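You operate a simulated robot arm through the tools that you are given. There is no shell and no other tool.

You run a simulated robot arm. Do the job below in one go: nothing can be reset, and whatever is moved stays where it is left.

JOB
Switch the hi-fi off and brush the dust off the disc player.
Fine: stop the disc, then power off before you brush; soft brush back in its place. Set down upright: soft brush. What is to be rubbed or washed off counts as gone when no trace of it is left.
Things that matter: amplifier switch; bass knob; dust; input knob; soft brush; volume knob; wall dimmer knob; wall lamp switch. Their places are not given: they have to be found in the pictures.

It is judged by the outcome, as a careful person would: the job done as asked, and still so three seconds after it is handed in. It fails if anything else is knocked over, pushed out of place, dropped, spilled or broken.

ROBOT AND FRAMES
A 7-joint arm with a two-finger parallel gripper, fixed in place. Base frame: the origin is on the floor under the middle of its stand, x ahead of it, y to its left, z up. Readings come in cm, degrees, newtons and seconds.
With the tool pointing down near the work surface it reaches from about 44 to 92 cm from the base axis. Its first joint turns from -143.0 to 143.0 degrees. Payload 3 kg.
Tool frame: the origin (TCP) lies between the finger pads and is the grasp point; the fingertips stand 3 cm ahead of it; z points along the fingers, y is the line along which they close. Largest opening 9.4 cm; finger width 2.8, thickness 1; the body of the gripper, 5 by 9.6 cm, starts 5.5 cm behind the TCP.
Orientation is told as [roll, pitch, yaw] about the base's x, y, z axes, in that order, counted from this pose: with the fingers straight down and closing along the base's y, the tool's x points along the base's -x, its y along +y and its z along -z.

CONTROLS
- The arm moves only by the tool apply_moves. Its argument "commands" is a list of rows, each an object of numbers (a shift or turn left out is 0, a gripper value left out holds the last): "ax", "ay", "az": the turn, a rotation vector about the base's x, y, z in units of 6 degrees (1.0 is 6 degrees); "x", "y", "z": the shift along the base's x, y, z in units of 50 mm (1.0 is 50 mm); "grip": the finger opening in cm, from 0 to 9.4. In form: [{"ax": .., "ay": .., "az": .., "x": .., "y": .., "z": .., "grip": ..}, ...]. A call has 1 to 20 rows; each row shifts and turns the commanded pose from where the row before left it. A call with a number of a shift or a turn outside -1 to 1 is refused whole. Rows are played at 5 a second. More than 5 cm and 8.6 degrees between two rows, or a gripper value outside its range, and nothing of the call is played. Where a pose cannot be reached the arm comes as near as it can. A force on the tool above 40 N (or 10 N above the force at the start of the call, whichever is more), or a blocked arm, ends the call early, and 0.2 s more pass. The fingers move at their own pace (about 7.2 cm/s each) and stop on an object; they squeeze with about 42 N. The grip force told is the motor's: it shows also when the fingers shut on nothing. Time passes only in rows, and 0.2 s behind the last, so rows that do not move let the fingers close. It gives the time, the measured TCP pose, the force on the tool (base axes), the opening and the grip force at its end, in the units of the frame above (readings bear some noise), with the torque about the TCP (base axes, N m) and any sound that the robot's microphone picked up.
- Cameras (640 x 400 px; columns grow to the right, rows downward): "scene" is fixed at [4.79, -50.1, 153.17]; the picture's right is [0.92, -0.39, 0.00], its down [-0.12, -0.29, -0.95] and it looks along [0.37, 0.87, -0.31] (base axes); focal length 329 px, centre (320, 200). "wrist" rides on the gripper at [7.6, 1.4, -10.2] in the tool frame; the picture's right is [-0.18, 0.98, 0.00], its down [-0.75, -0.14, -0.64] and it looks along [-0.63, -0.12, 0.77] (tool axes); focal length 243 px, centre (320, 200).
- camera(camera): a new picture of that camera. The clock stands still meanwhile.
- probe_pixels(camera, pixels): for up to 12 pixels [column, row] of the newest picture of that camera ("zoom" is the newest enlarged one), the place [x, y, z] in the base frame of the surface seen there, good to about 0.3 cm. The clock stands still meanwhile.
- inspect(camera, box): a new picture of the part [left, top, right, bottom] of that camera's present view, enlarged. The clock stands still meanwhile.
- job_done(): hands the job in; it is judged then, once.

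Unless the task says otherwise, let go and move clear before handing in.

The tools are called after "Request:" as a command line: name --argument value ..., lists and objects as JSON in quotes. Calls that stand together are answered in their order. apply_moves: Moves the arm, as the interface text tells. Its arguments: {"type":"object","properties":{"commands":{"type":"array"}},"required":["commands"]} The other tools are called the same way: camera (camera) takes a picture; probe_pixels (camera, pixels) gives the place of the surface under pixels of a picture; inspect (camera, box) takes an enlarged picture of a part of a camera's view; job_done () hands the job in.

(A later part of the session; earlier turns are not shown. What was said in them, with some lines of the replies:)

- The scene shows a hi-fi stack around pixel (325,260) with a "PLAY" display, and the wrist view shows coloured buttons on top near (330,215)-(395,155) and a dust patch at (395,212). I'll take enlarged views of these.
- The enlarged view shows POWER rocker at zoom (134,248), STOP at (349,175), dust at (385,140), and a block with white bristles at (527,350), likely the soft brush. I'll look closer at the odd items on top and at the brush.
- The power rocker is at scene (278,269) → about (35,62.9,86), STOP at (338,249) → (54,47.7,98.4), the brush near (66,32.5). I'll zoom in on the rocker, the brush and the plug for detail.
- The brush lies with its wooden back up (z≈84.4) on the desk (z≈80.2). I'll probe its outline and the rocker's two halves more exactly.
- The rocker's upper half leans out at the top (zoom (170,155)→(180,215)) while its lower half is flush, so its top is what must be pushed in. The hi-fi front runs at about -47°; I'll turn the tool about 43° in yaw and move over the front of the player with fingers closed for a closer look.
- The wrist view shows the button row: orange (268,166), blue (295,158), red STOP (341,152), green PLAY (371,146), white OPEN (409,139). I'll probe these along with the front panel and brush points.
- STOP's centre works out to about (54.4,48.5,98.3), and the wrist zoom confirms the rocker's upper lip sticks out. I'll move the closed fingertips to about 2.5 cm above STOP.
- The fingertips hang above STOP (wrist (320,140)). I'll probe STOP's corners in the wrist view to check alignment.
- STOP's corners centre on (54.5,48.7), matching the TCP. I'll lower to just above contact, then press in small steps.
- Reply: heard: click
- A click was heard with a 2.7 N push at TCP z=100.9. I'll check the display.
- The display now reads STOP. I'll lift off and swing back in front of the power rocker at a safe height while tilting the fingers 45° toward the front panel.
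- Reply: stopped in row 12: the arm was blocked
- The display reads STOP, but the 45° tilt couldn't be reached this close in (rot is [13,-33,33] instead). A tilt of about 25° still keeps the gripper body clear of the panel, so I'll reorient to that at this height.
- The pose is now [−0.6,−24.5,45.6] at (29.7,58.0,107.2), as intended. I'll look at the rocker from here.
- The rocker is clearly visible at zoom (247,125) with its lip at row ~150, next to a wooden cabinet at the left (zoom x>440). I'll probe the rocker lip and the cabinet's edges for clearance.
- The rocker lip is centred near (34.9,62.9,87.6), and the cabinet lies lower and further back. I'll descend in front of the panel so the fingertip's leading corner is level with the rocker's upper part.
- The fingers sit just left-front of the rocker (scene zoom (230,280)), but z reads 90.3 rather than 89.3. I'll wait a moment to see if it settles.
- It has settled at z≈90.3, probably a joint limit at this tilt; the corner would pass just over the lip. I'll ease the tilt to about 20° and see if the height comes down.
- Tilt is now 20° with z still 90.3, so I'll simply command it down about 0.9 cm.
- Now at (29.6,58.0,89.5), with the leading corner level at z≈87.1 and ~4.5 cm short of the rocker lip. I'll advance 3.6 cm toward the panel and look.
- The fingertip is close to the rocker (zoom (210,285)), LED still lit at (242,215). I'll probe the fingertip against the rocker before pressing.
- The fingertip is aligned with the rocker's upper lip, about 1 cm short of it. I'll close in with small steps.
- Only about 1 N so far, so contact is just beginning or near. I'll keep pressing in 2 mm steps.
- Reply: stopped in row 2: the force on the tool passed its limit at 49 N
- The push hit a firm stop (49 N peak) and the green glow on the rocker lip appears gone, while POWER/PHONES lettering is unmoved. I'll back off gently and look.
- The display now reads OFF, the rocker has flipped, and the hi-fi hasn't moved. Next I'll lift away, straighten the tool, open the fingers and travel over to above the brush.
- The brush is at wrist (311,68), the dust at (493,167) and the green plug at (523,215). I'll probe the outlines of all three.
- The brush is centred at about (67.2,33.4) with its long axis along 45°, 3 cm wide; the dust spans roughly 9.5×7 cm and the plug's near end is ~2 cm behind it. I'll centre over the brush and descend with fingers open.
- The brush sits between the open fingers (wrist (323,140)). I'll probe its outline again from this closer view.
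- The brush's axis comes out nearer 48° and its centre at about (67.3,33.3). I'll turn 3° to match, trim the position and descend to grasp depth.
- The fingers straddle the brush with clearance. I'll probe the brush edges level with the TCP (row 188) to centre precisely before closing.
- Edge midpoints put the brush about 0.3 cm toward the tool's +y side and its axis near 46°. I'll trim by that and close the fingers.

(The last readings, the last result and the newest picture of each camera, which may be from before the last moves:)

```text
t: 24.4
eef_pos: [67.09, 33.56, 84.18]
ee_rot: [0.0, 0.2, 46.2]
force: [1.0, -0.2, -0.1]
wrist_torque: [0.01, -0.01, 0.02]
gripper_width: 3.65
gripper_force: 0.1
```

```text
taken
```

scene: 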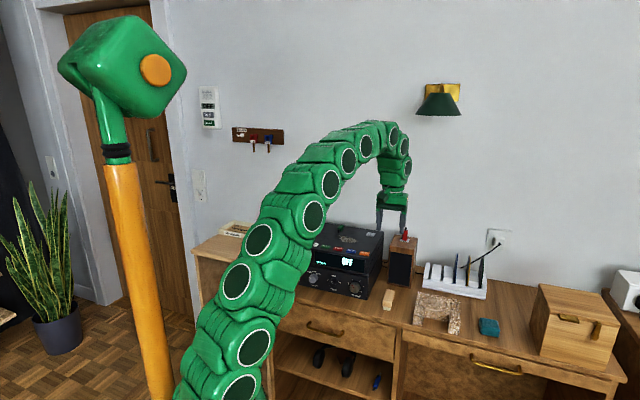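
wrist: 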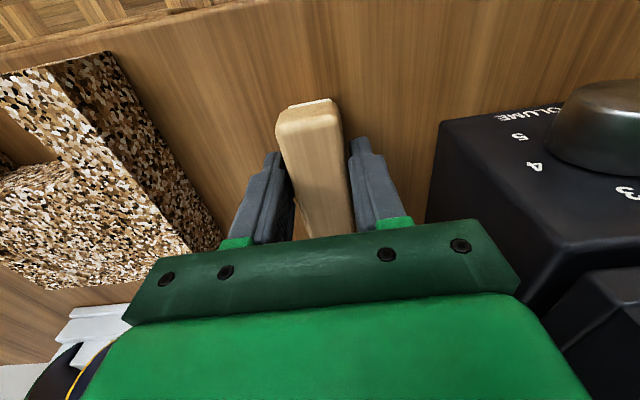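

Fingers at 3.65 cm now bracket the brush evenly. I'll close onto it.

Request:
apply_moves --commands '[{"grip": 3.2}, {"grip": 2.6}, {"grip": 1.5}, {"grip": 0.5}, {"grip": 0.5}]'

Request:
camera --camera "wrist"

Request:
inspect --camera "scene" --box '[360, 260, 420, 320]'

```text
t: 25.6
eef_pos: [67.07, 33.61, 84.15]
ee_rot: [-0.1, 0.2, 46.0]
force: [1.1, 0.4, -0.2]
wrist_torque: [-0.01, 0.01, 0.0]
gripper_width: 3.57
gripper_force: 42.8
```

```text
taken
```

wrist: 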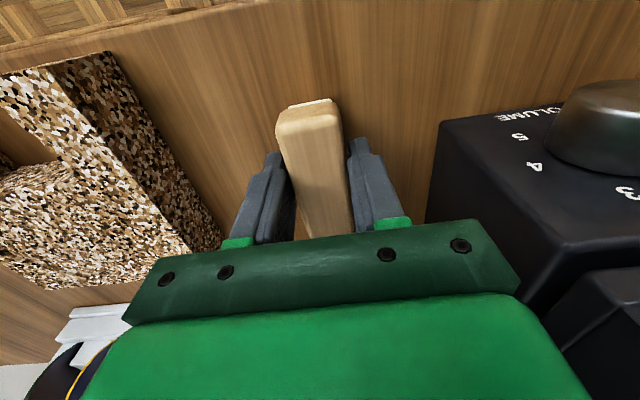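

```text
6.67 times, centred on (390, 290) of scene
```

zoom: 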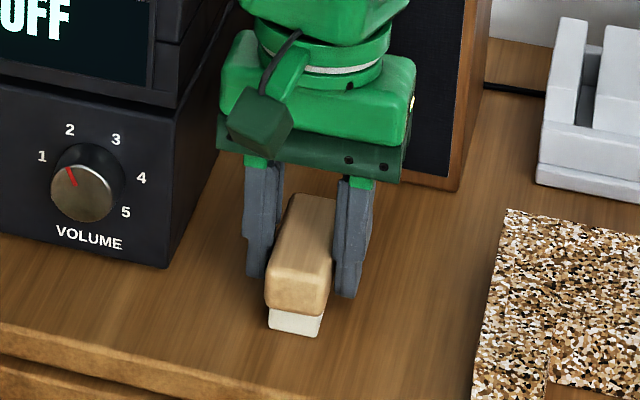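

The brush is held (3.57 cm, 42.8 N) at TCP (67.07,33.61,84.15); it moved about 0.3 cm toward the amp while closing, which I'll correct on return. Now I'll lift it and carry it above the right side of the dust.

Request:
apply_moves --commands '[{"z": 0.2, "grip": 0.5}, {"z": 0.5}, {"z": 0.9}, {"z": 1.0}, {"z": 1.0}, {"z": 1.0}, {"z": 0.6}, {"x": -0.035, "y": 0.845, "az": -0.05}, {"x": -0.035, "y": 0.845, "az": -0.05}, {"x": -0.035, "y": 0.845, "az": -0.05}, {"x": -0.035, "y": 0.845, "az": -0.05}, {}, {}]'

Request:
camera --camera "wrist"

Request:
camera --camera "scene"

Request:
inspect --camera "scene" --box '[310, 170, 430, 270]'

```text
t: 28.4
eef_pos: [66.2, 50.41, 110.21]
ee_rot: [0.0, 0.2, 45.0]
force: [0.1, -0.1, -1.2]
wrist_torque: [0.0, 0.03, 0.03]
gripper_width: 3.56
gripper_force: 42.1
```

```text
taken
```

wrist: 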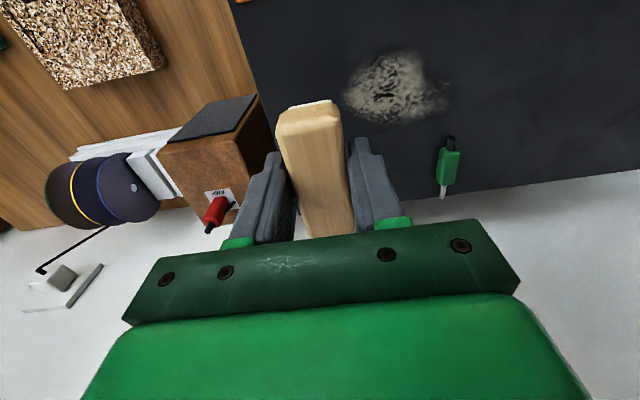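

```text
taken
```

scene: 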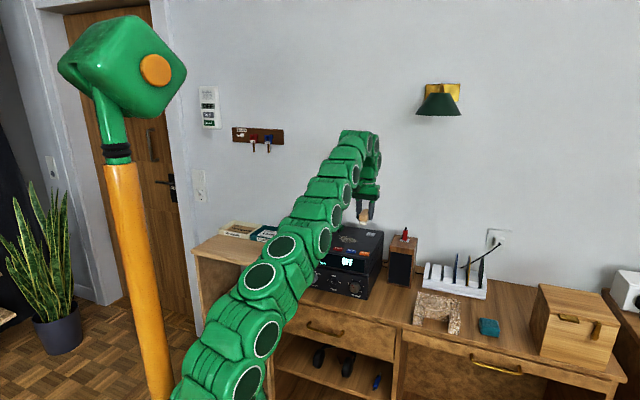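

```text
4.00 times, centred on (370, 220) of scene
```

zoom: 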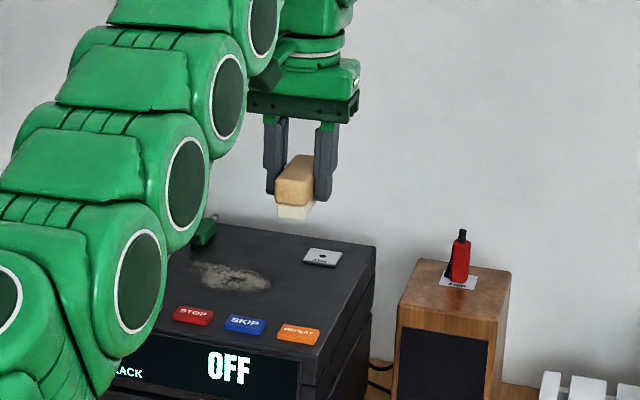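

The brush is held level above the player; from here the dust is at wrist (395,88), plug at (448,165). I'll probe the dust outline, plug and the player's right edge again.

Request:
probe_pixels --camera "wrist" --pixels '[[344, 92], [352, 108], [370, 62], [385, 52], [413, 55], [447, 80], [445, 108], [420, 118], [385, 122], [452, 138], [445, 160], [252, 70]]'

Request:
inspect --camera "wrist" --box '[320, 30, 480, 210]'

```text
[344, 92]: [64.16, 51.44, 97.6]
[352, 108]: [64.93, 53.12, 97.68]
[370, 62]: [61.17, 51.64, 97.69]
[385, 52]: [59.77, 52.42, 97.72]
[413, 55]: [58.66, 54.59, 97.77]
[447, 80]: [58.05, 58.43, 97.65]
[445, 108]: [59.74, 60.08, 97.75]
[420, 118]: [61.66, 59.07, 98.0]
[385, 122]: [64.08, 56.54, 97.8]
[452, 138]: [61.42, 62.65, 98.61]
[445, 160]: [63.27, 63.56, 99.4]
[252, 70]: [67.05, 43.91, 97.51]
```

```text
2.22 times, centred on (400, 120) of wrist
```

zoom: 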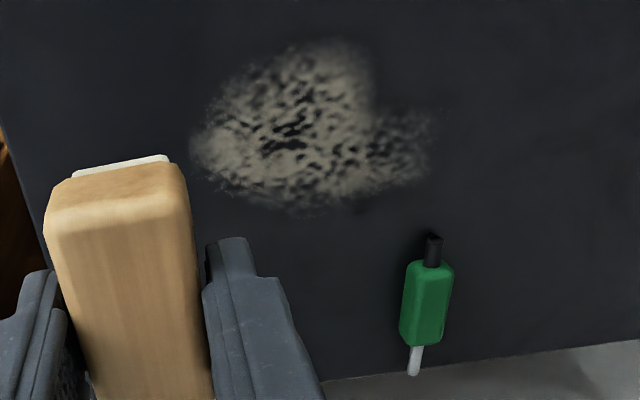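

The dust spans a band about 7 cm deep that the brush's length just covers, with the plug ~1.7 cm beyond it. I'll lower beside the dust to just above the surface.

Request:
apply_moves --commands '[{"z": -0.7, "grip": 0.5}, {"z": -0.6}, {"z": -0.22}, {}, {}]'

Request:
inspect --camera "scene" --box '[320, 190, 400, 250]'

```text
t: 29.6
eef_pos: [66.43, 50.57, 102.76]
ee_rot: [-0.1, 0.0, 45.0]
force: [-0.6, 1.0, -1.1]
wrist_torque: [-0.03, 0.01, 0.01]
gripper_width: 3.55
gripper_force: 42.1
```

```text
6.67 times, centred on (360, 220) of scene
```

zoom: 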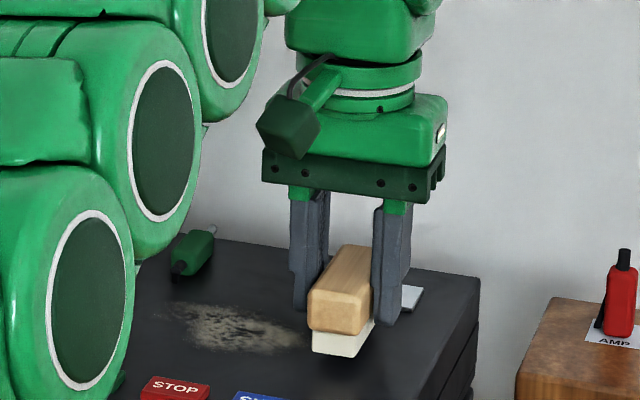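

The brush hovers right beside the dust (zoom (340,330)), clear of the AUX plate. I'll lower in small steps until the bristles touch.

Request:
apply_moves --commands '[{"z": -0.1, "grip": 0.5}, {"z": -0.05}, {"z": -0.04}, {"z": -0.04}, {}]'

```text
t: 30.8
eef_pos: [66.31, 50.35, 101.43]
ee_rot: [0.1, -0.1, 45.0]
force: [6.1, 0.2, 31.8]
wrist_torque: [0.04, -0.17, 0.04]
gripper_width: 3.53
gripper_force: 41.8
```

Contact: 31.8 N upward, more than needed. I'll ease up slightly.

Request:
apply_moves --commands '[{"z": 0.02, "grip": 0.5}, {}]'

```text
t: 31.4
eef_pos: [66.25, 50.33, 101.59]
ee_rot: [0.1, 0.1, 45.0]
force: [8.1, -3.5, 24.1]
wrist_torque: [0.33, -0.5, -0.14]
gripper_width: 3.54
gripper_force: 42.3
```

Request:
apply_moves --commands '[{"z": 0.02, "grip": 0.5}, {}]'

```text
t: 32.0
eef_pos: [66.14, 50.35, 101.51]
ee_rot: [0.1, 0.4, 45.1]
force: [0.4, -0.5, 7.7]
wrist_torque: [0.25, -0.18, -0.08]
gripper_width: 3.56
gripper_force: 42.1
```

About 8 N of pressure is right for soft brushing. I'll stroke across the dust toward the left, first half, watching the force.

Request:
apply_moves --commands '[{"x": -0.17, "y": 0.17, "grip": 0.5}, {"x": -0.17, "y": 0.17}, {"x": -0.17, "y": 0.17}, {"x": -0.17, "y": 0.17}, {"x": -0.17, "y": 0.17}]'

Request:
inspect --camera "scene" --box '[310, 190, 390, 250]'

Request:
camera --camera "wrist"

```text
t: 33.2
eef_pos: [61.95, 54.75, 101.75]
ee_rot: [0.1, 0.2, 45.0]
force: [-0.1, -0.7, 0.0]
wrist_torque: [-0.02, -0.02, -0.06]
gripper_width: 3.54
gripper_force: 42.0
```

```text
6.67 times, centred on (350, 220) of scene
```

zoom: 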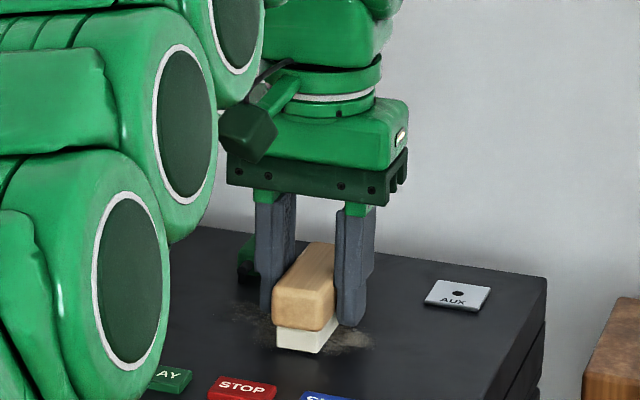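

```text
taken
```

wrist: 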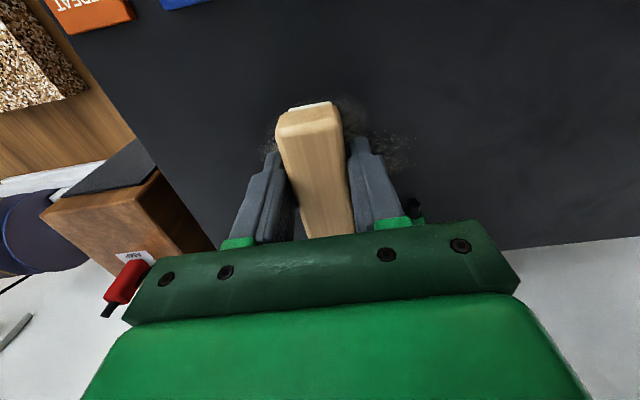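

The dust already looks fainter, though the force fell to 0 so the bristles are barely touching. I'll press down 1 mm and continue the stroke to the left end.

Request:
apply_moves --commands '[{"z": -0.025, "grip": 0.5}, {"x": -0.15, "y": 0.15}, {"x": -0.17, "y": 0.17}, {"x": -0.17, "y": 0.17}]'

Request:
inspect --camera "scene" --box '[310, 190, 390, 250]'

Request:
camera --camera "wrist"

```text
t: 34.2
eef_pos: [59.57, 57.15, 101.53]
ee_rot: [0.1, 0.1, 45.0]
force: [0.9, 0.7, -1.0]
wrist_torque: [-0.03, 0.01, 0.01]
gripper_width: 3.54
gripper_force: 42.4
```

```text
6.67 times, centred on (350, 220) of scene
```

zoom: 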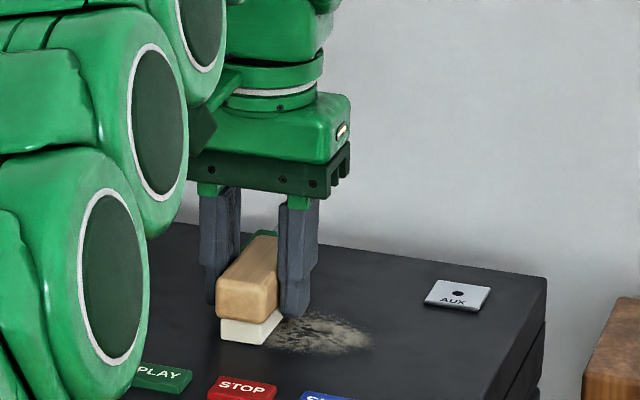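

```text
taken
```

wrist: 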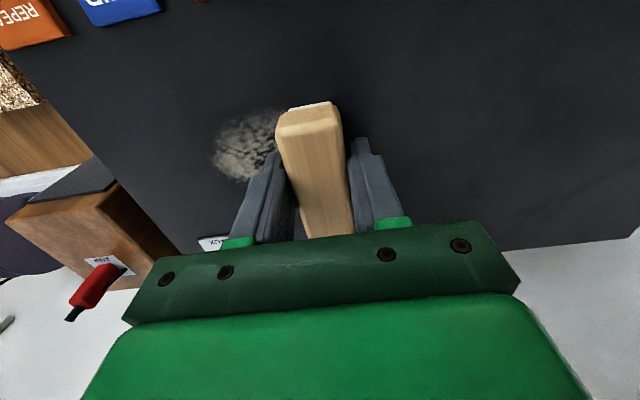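

Force is about zero here, so the bristles are only skimming, and dust remains at right (zoom (320,335)). I'll press down in half-millimetre steps to regain contact.

Request:
apply_moves --commands '[{"z": -0.02, "grip": 0.5}, {}]'

```text
t: 34.8
eef_pos: [59.62, 57.22, 101.58]
ee_rot: [0.0, 0.0, 45.0]
force: [3.1, 0.2, 16.5]
wrist_torque: [-0.12, 0.18, 0.03]
gripper_width: 3.54
gripper_force: 42.2
```

Now 16.5 N of contact. I'll finish the leftward stroke, then stroke back to the right across the whole patch.

Request:
apply_moves --commands '[{"x": -0.17, "y": 0.17, "grip": 0.5}, {"x": -0.17, "y": 0.17}, {"x": -0.14, "y": 0.14}, {"x": 0.14, "y": -0.14}, {"x": 0.17, "y": -0.17}, {"x": 0.17, "y": -0.17}, {"x": 0.17, "y": -0.17}, {"x": 0.17, "y": -0.17}]'

Request:
inspect --camera "scene" --box '[310, 190, 390, 250]'

```text
t: 36.6
eef_pos: [61.17, 55.45, 101.5]
ee_rot: [0.0, 0.1, 45.0]
force: [-9.3, 6.5, 34.1]
wrist_torque: [0.05, 0.06, 0.0]
gripper_width: 3.54
gripper_force: 42.4
```

```text
6.67 times, centred on (350, 220) of scene
```

zoom: 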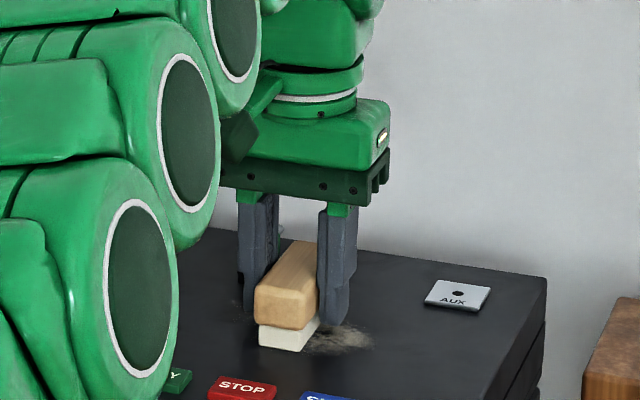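

Pressure climbed to 34 N, so I'll ease up a little and continue the stroke to the right; the player hasn't shifted (AUX plate still at zoom (458,295)).

Request:
apply_moves --commands '[{"x": 0.12, "y": -0.12, "z": 0.015, "grip": 0.5}, {"x": 0.17, "y": -0.17}, {"x": 0.17, "y": -0.17}, {"x": 0.17, "y": -0.17}, {"x": 0.17, "y": -0.17}]'

Request:
inspect --camera "scene" --box '[310, 190, 390, 250]'

Request:
inspect --camera "wrist" --box '[280, 30, 480, 230]'

```text
t: 37.8
eef_pos: [65.24, 51.52, 101.51]
ee_rot: [0.0, 0.2, 45.0]
force: [-3.1, 2.9, 18.0]
wrist_torque: [-0.01, -0.08, 0.02]
gripper_width: 3.54
gripper_force: 42.1
```

```text
6.67 times, centred on (350, 220) of scene
```

zoom: 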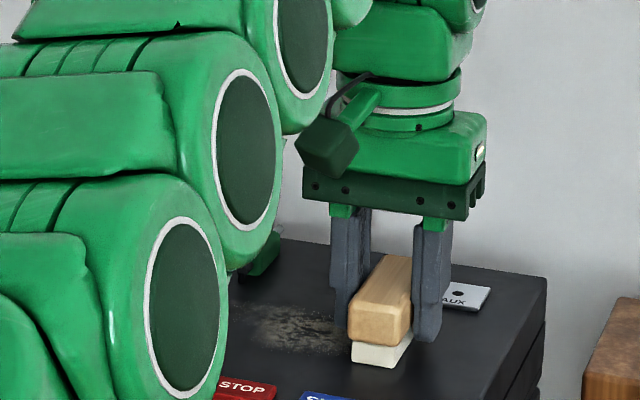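

```text
2.00 times, centred on (380, 130) of wrist
```

zoom: 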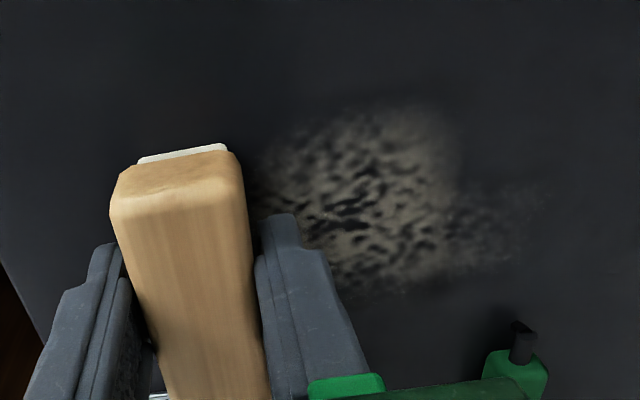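

The patch is clearly fading evenly with strokes. I'll keep stroking left and back with a slight downward slope to hold contact.

Request:
apply_moves --commands '[{"x": -0.234, "y": 0.235, "z": -0.002, "grip": 0.5}, {"x": -0.234, "y": 0.235, "z": -0.002}, {"x": -0.234, "y": 0.235, "z": -0.002}, {"x": -0.234, "y": 0.235, "z": -0.002}, {"x": -0.234, "y": 0.235, "z": -0.002}, {"x": -0.234, "y": 0.235, "z": -0.002}, {"x": -0.2, "y": 0.2, "z": -0.002}, {"x": 0.2, "y": -0.2, "z": 0.002}, {"x": 0.234, "y": -0.235, "z": 0.002}, {"x": 0.234, "y": -0.235, "z": 0.002}, {"x": 0.234, "y": -0.235, "z": 0.002}, {"x": 0.234, "y": -0.235, "z": 0.002}, {"x": 0.234, "y": -0.235, "z": 0.002}, {"x": 0.234, "y": -0.235, "z": 0.002}]'

Request:
inspect --camera "wrist" --box '[280, 30, 480, 230]'

Request:
inspect --camera "scene" --box '[310, 190, 390, 250]'

```text
t: 40.8
eef_pos: [65.25, 51.4, 101.43]
ee_rot: [-0.1, 0.2, 45.0]
force: [0.3, -0.7, 0.9]
wrist_torque: [-0.04, 0.0, -0.01]
gripper_width: 3.55
gripper_force: 42.2
```

```text
2.00 times, centred on (380, 130) of wrist
```

zoom: 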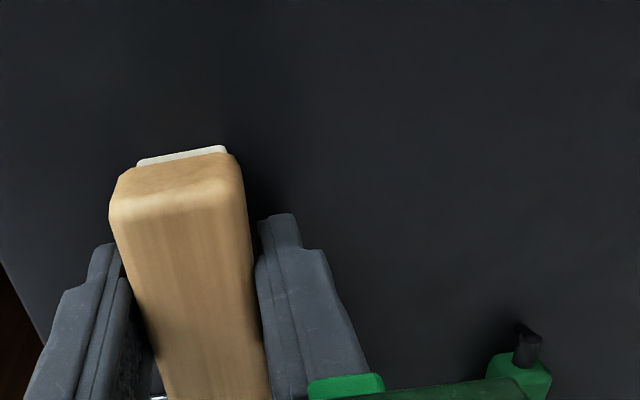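

```text
6.67 times, centred on (350, 220) of scene
```

zoom: 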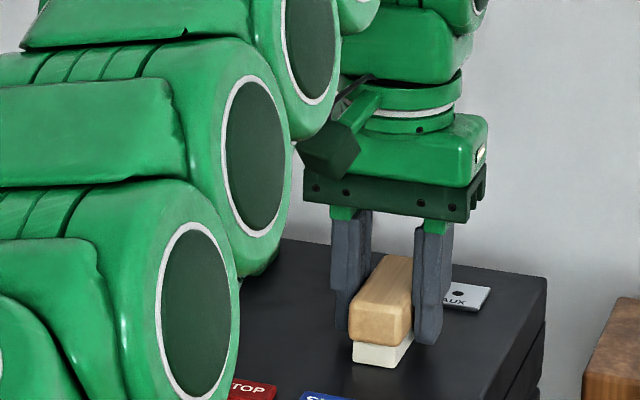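

No dust is visible any more in either view. I'll lift the brush up and check the whole surface for traces.

Request:
apply_moves --commands '[{"z": 0.2, "grip": 0.5}, {"z": 0.8}, {"z": 1.0}, {}]'

Request:
camera --camera "wrist"

Request:
inspect --camera "wrist" --box '[300, 20, 480, 200]'

Request:
inspect --camera "scene" --box '[310, 210, 390, 260]'

```text
t: 41.8
eef_pos: [64.97, 51.06, 110.85]
ee_rot: [0.0, 0.2, 45.1]
force: [-0.6, 0.7, -0.7]
wrist_torque: [0.01, 0.0, 0.0]
gripper_width: 3.55
gripper_force: 41.2
out of reach, approached as far as the arm can: row 3
```

```text
taken
```

wrist: 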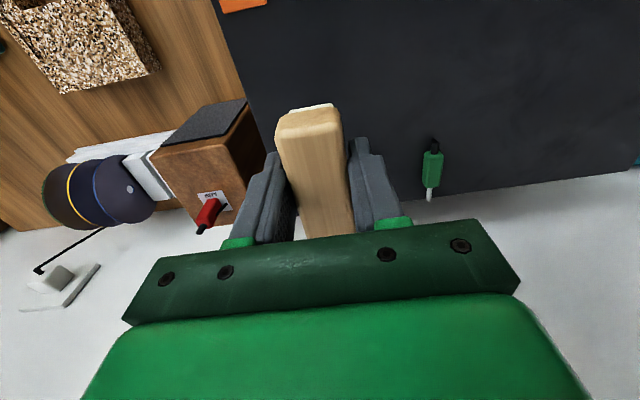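

```text
2.22 times, centred on (390, 110) of wrist
```

zoom: 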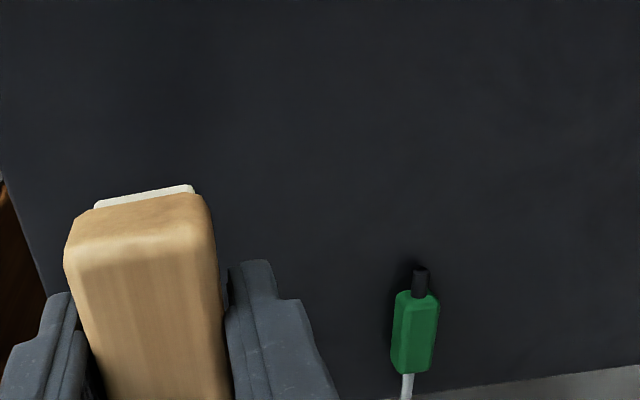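

```text
8.00 times, centred on (350, 235) of scene
```

zoom: 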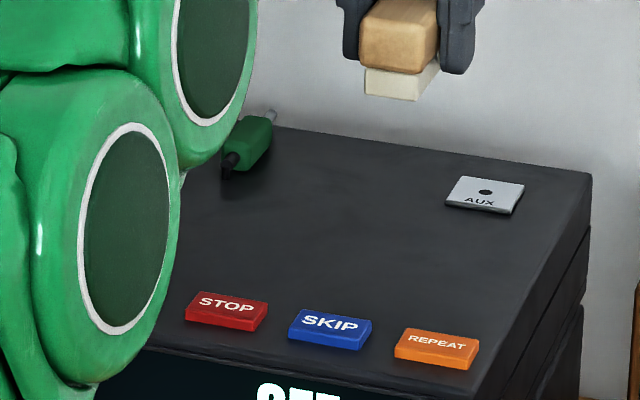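

The surface is clean, with the plug and AUX plate where they were. Now I'll carry the brush back above its original spot.

Request:
apply_moves --commands '[{"x": 0.1, "y": -0.88, "az": 0.04, "z": -0.1, "grip": 0.5}, {"x": 0.1, "y": -0.88, "az": 0.04, "z": -0.1}, {"x": 0.1, "y": -0.88, "az": 0.04}, {"x": 0.1, "y": -0.88, "az": 0.04}, {}, {}]'

Request:
camera --camera "wrist"

```text
t: 43.2
eef_pos: [66.9, 33.64, 109.99]
ee_rot: [0.1, 0.0, 46.0]
force: [0.5, 0.2, -0.3]
wrist_torque: [0.0, -0.02, 0.01]
gripper_width: 3.53
gripper_force: 41.8
```

```text
taken
```

wrist: 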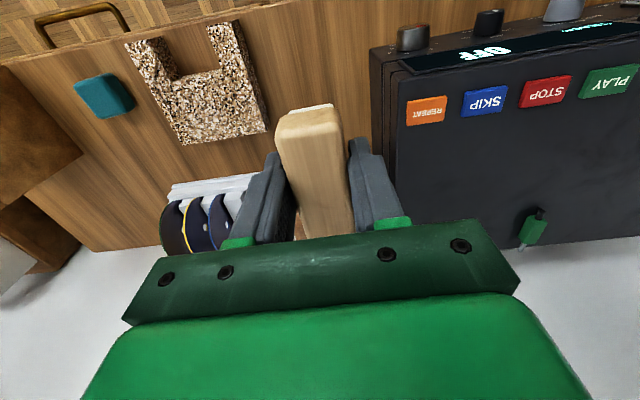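

The brush is above its spot at (66.9,33.6). I'll trim to (67.3,33.4) and lower until it's about 1 cm above the desk.

Request:
apply_moves --commands '[{"x": 0.07, "y": -0.045, "z": -0.8, "grip": 0.5}, {"z": -1.0}, {"z": -1.0}, {"z": -1.0}, {"z": -0.7}, {"z": -0.3}, {}, {}]'

Request:
inspect --camera "scene" --box '[360, 260, 420, 320]'

```text
t: 45.0
eef_pos: [67.19, 33.32, 86.01]
ee_rot: [0.0, 0.1, 46.0]
force: [0.1, 0.3, -0.6]
wrist_torque: [-0.04, -0.01, 0.02]
gripper_width: 3.53
gripper_force: 42.2
```

```text
6.67 times, centred on (390, 290) of scene
```

zoom: 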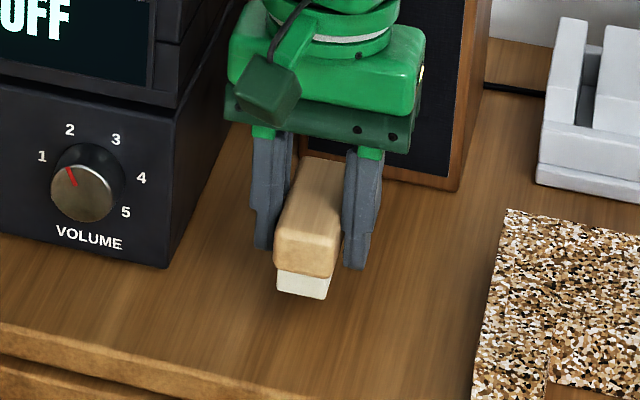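

Alignment looks right (bristles will land at zoom ~275–328 versus 273–325 originally). I'll lower the rest in small steps until it touches.

Request:
apply_moves --commands '[{"z": -0.28, "grip": 0.5}, {"z": -0.05}, {"z": -0.02}, {}]'

```text
t: 46.0
eef_pos: [67.24, 33.31, 84.18]
ee_rot: [0.0, 0.1, 46.0]
force: [0.0, 0.3, -0.4]
wrist_torque: [-0.02, -0.01, 0.01]
gripper_width: 3.57
gripper_force: 42.1
```

Request:
apply_moves --commands '[{"z": -0.015, "grip": 0.5}, {}, {"z": -0.01}, {}]'

Request:
inspect --camera "scene" --box '[360, 260, 420, 320]'

```text
t: 47.0
eef_pos: [67.24, 33.25, 83.91]
ee_rot: [0.1, 0.0, 46.1]
force: [0.1, 0.0, 0.0]
wrist_torque: [0.01, -0.02, 0.02]
gripper_width: 3.55
gripper_force: 41.6
```

```text
6.67 times, centred on (390, 290) of scene
```

zoom: 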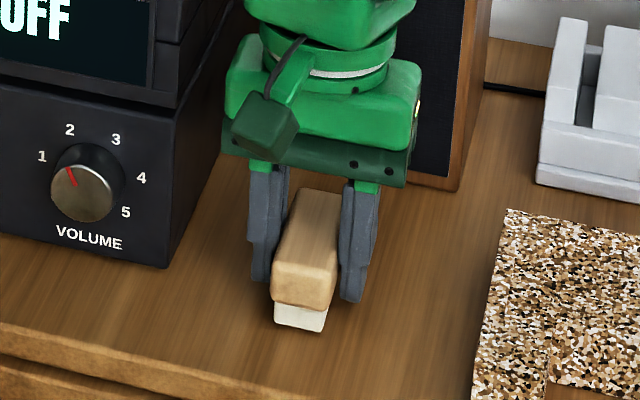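

No contact yet: the brush slid up slightly in the grip while brushing (bristle base at zoom row 332 vs 338 originally). I'll keep lowering by half-millimetres.

Request:
apply_moves --commands '[{"z": -0.015, "grip": 0.5}, {"z": -0.01}, {}]'

```text
t: 47.8
eef_pos: [67.3, 33.37, 83.81]
ee_rot: [0.0, 0.0, 46.1]
force: [0.3, 0.3, -1.2]
wrist_torque: [-0.01, 0.0, 0.04]
gripper_width: 3.55
gripper_force: 42.0
```

Request:
apply_moves --commands '[{"z": -0.015, "grip": 0.5}, {"z": -0.01}, {}]'

```text
t: 48.6
eef_pos: [67.23, 33.34, 83.82]
ee_rot: [0.0, 0.3, 46.0]
force: [-0.5, 0.7, -1.5]
wrist_torque: [0.02, 0.0, -0.01]
gripper_width: 3.56
gripper_force: 41.9
```

Request:
apply_moves --commands '[{"z": -0.015, "grip": 0.5}, {"z": -0.01}, {}]'

Request:
inspect --camera "scene" --box '[360, 260, 420, 320]'

```text
t: 49.4
eef_pos: [67.18, 33.26, 83.61]
ee_rot: [0.0, 0.1, 46.0]
force: [0.0, -0.4, -1.3]
wrist_torque: [-0.01, -0.04, -0.03]
gripper_width: 3.55
gripper_force: 42.2
```

```text
6.67 times, centred on (390, 290) of scene
```

zoom: 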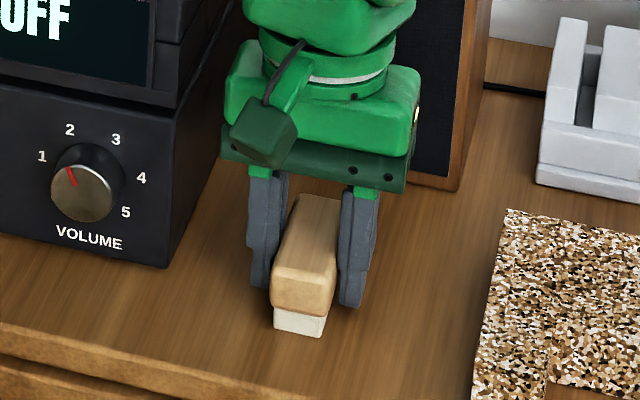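

The bristle base is now at zoom row ~337, almost at the original 338. One more half-millimetre step should touch.

Request:
apply_moves --commands '[{"z": -0.012, "grip": 0.5}, {}]'

```text
t: 50.0
eef_pos: [67.24, 33.36, 83.62]
ee_rot: [0.1, 0.2, 46.0]
force: [-3.1, -0.5, 13.8]
wrist_torque: [-0.11, 0.07, 0.01]
gripper_width: 3.54
gripper_force: 42.1
```

The brush now rests on the desk (13.8 N). I'll ease the pressure and open the fingers gradually.

Request:
apply_moves --commands '[{"z": 0.008, "grip": 0.5}, {"grip": 3.4}, {"grip": 3.8}, {"grip": 4.4}, {"grip": 5.2}, {"grip": 6.2}, {}, {}]'

Request:
inspect --camera "scene" --box '[360, 260, 420, 320]'

Request:
camera --camera "wrist"

```text
t: 51.8
eef_pos: [67.2, 33.36, 83.58]
ee_rot: [0.0, 0.1, 46.0]
force: [-0.2, 0.4, 0.1]
wrist_torque: [-0.01, 0.04, 0.02]
gripper_width: 6.2
gripper_force: 0.1
```

```text
6.67 times, centred on (390, 290) of scene
```

zoom: 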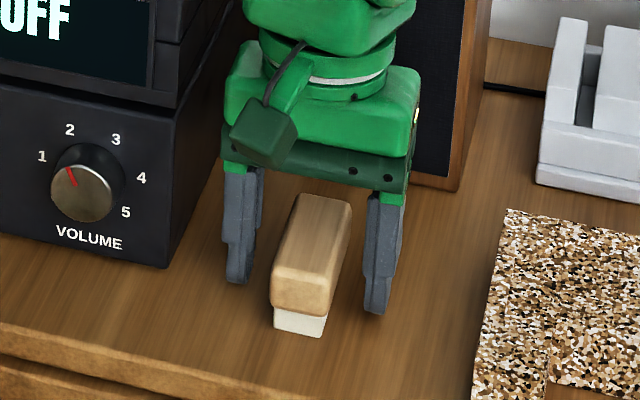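

```text
taken
```

wrist: 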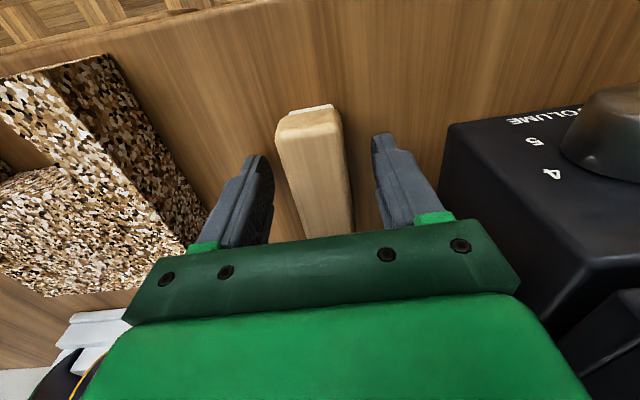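

The brush stands upright at its original spot with both fingers clear. I'll rise straight up and then move back out of the way.

Request:
apply_moves --commands '[{"z": 0.2, "grip": 6.2}, {"z": 0.7}, {"z": 1.0}, {"z": 1.0}, {"z": 1.0}, {"z": 1.0}, {"z": 0.8}, {"x": -0.6, "y": 0.3}, {"x": -0.7, "y": 0.3}, {"x": -0.7, "y": 0.3}, {"x": -0.7, "y": 0.3}, {"x": -0.7, "y": 0.3}, {}, {}]'

Request:
camera --camera "wrist"

Request:
camera --camera "scene"

Request:
inspect --camera "scene" --box '[260, 210, 410, 315]'

Request:
inspect --camera "wrist" --box '[200, 0, 560, 240]'

```text
t: 54.8
eef_pos: [50.39, 40.91, 111.94]
ee_rot: [0.0, 0.1, 45.9]
force: [0.9, 0.3, -1.0]
wrist_torque: [-0.02, -0.03, -0.01]
gripper_width: 6.22
gripper_force: 0.1
```

```text
taken
```

wrist: 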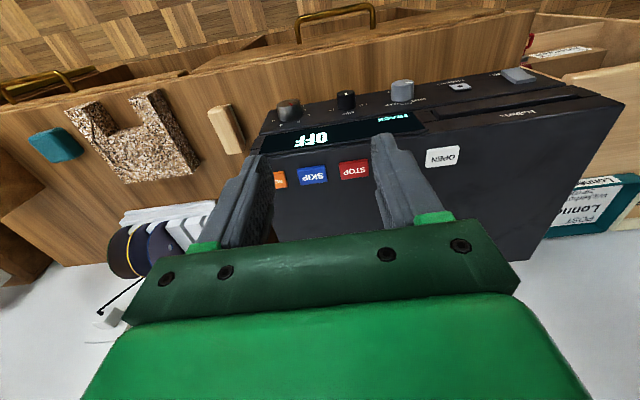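

```text
taken
```

scene: 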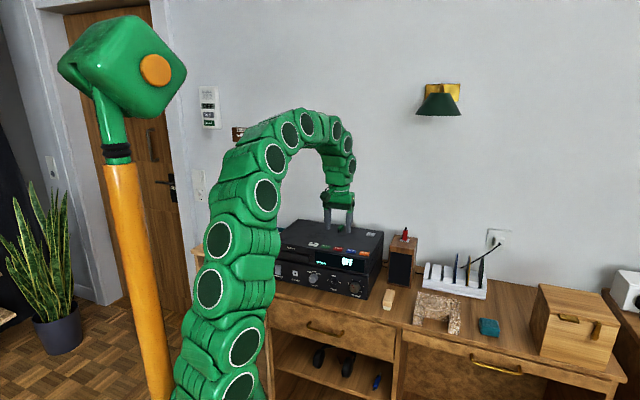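

```text
3.81 times, centred on (335, 262) of scene
```

zoom: 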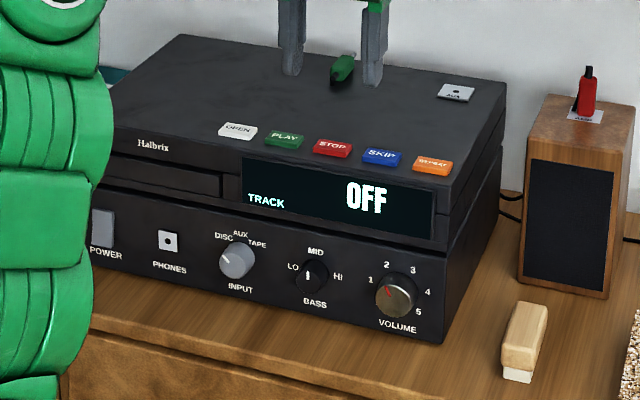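

```text
1.67 times, centred on (380, 120) of wrist
```

zoom: 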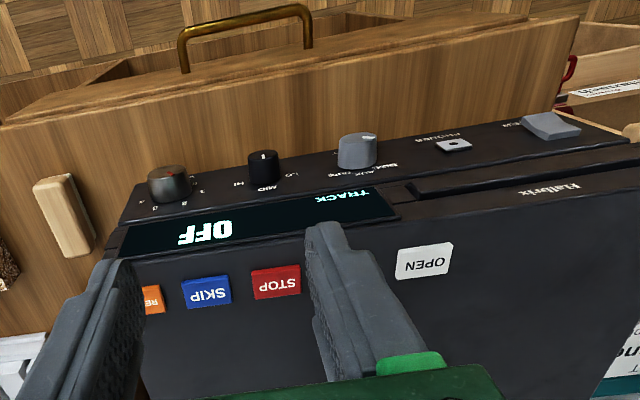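

Everything looks right: OFF display, no LED, rocker flipped, knobs unchanged, brush standing in its spot at zoom (525,340). One last close look at the player's top for any trace of dust.

Request:
inspect --camera "scene" --box '[320, 220, 384, 260]'

Request:
inspect --camera "scene" --box '[372, 282, 404, 314]'

```text
10.00 times, centred on (352, 240) of scene
```

zoom: 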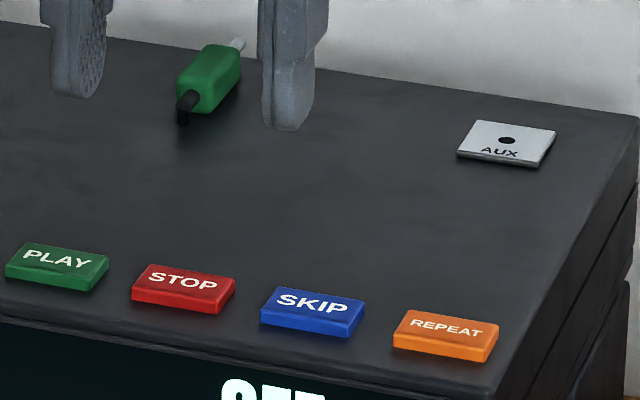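

```text
12.50 times, centred on (388, 298) of scene
```

zoom: 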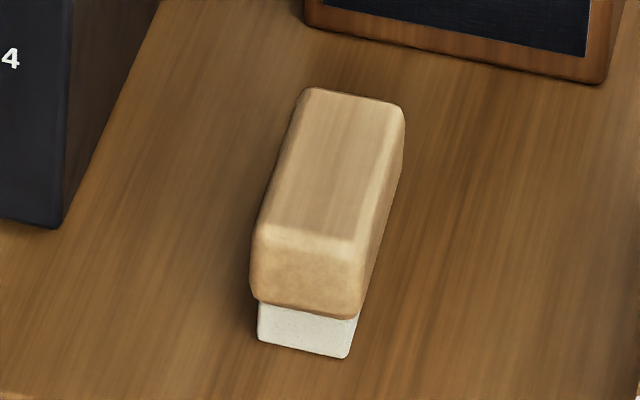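

The player's top shows no trace of dust, and the brush stands exactly where it was, at the same zoom pixels as at the start. The hi-fi is stopped and off, and the arm is clear, so I'm handing in.

Request:
job_done

```text
The job is handed in.
```

The hi-fi is off and the disc player is dust-free. I stopped the disc first, then switched the power off, then brushed. The job is handed in.

- **Disc and power:** STOP clicked and the display changed from PLAY to STOP. Pushing in the top of the power rocker then turned the display to OFF, and the green lights on the amplifier and speaker went out. That push briefly peaked at 49 N, but the amplifier did not move.
- **Dust:** After a few strokes of the soft brush, close-up pictures of the player's top showed no trace left.
- **Brush:** It is standing upright back in its place, matching its position in the first pictures.
- **Everything else:** The volume, bass and input knobs look unchanged, and the green plug lying on the player did not move. I never went near the wall dimmer or lamp switch.
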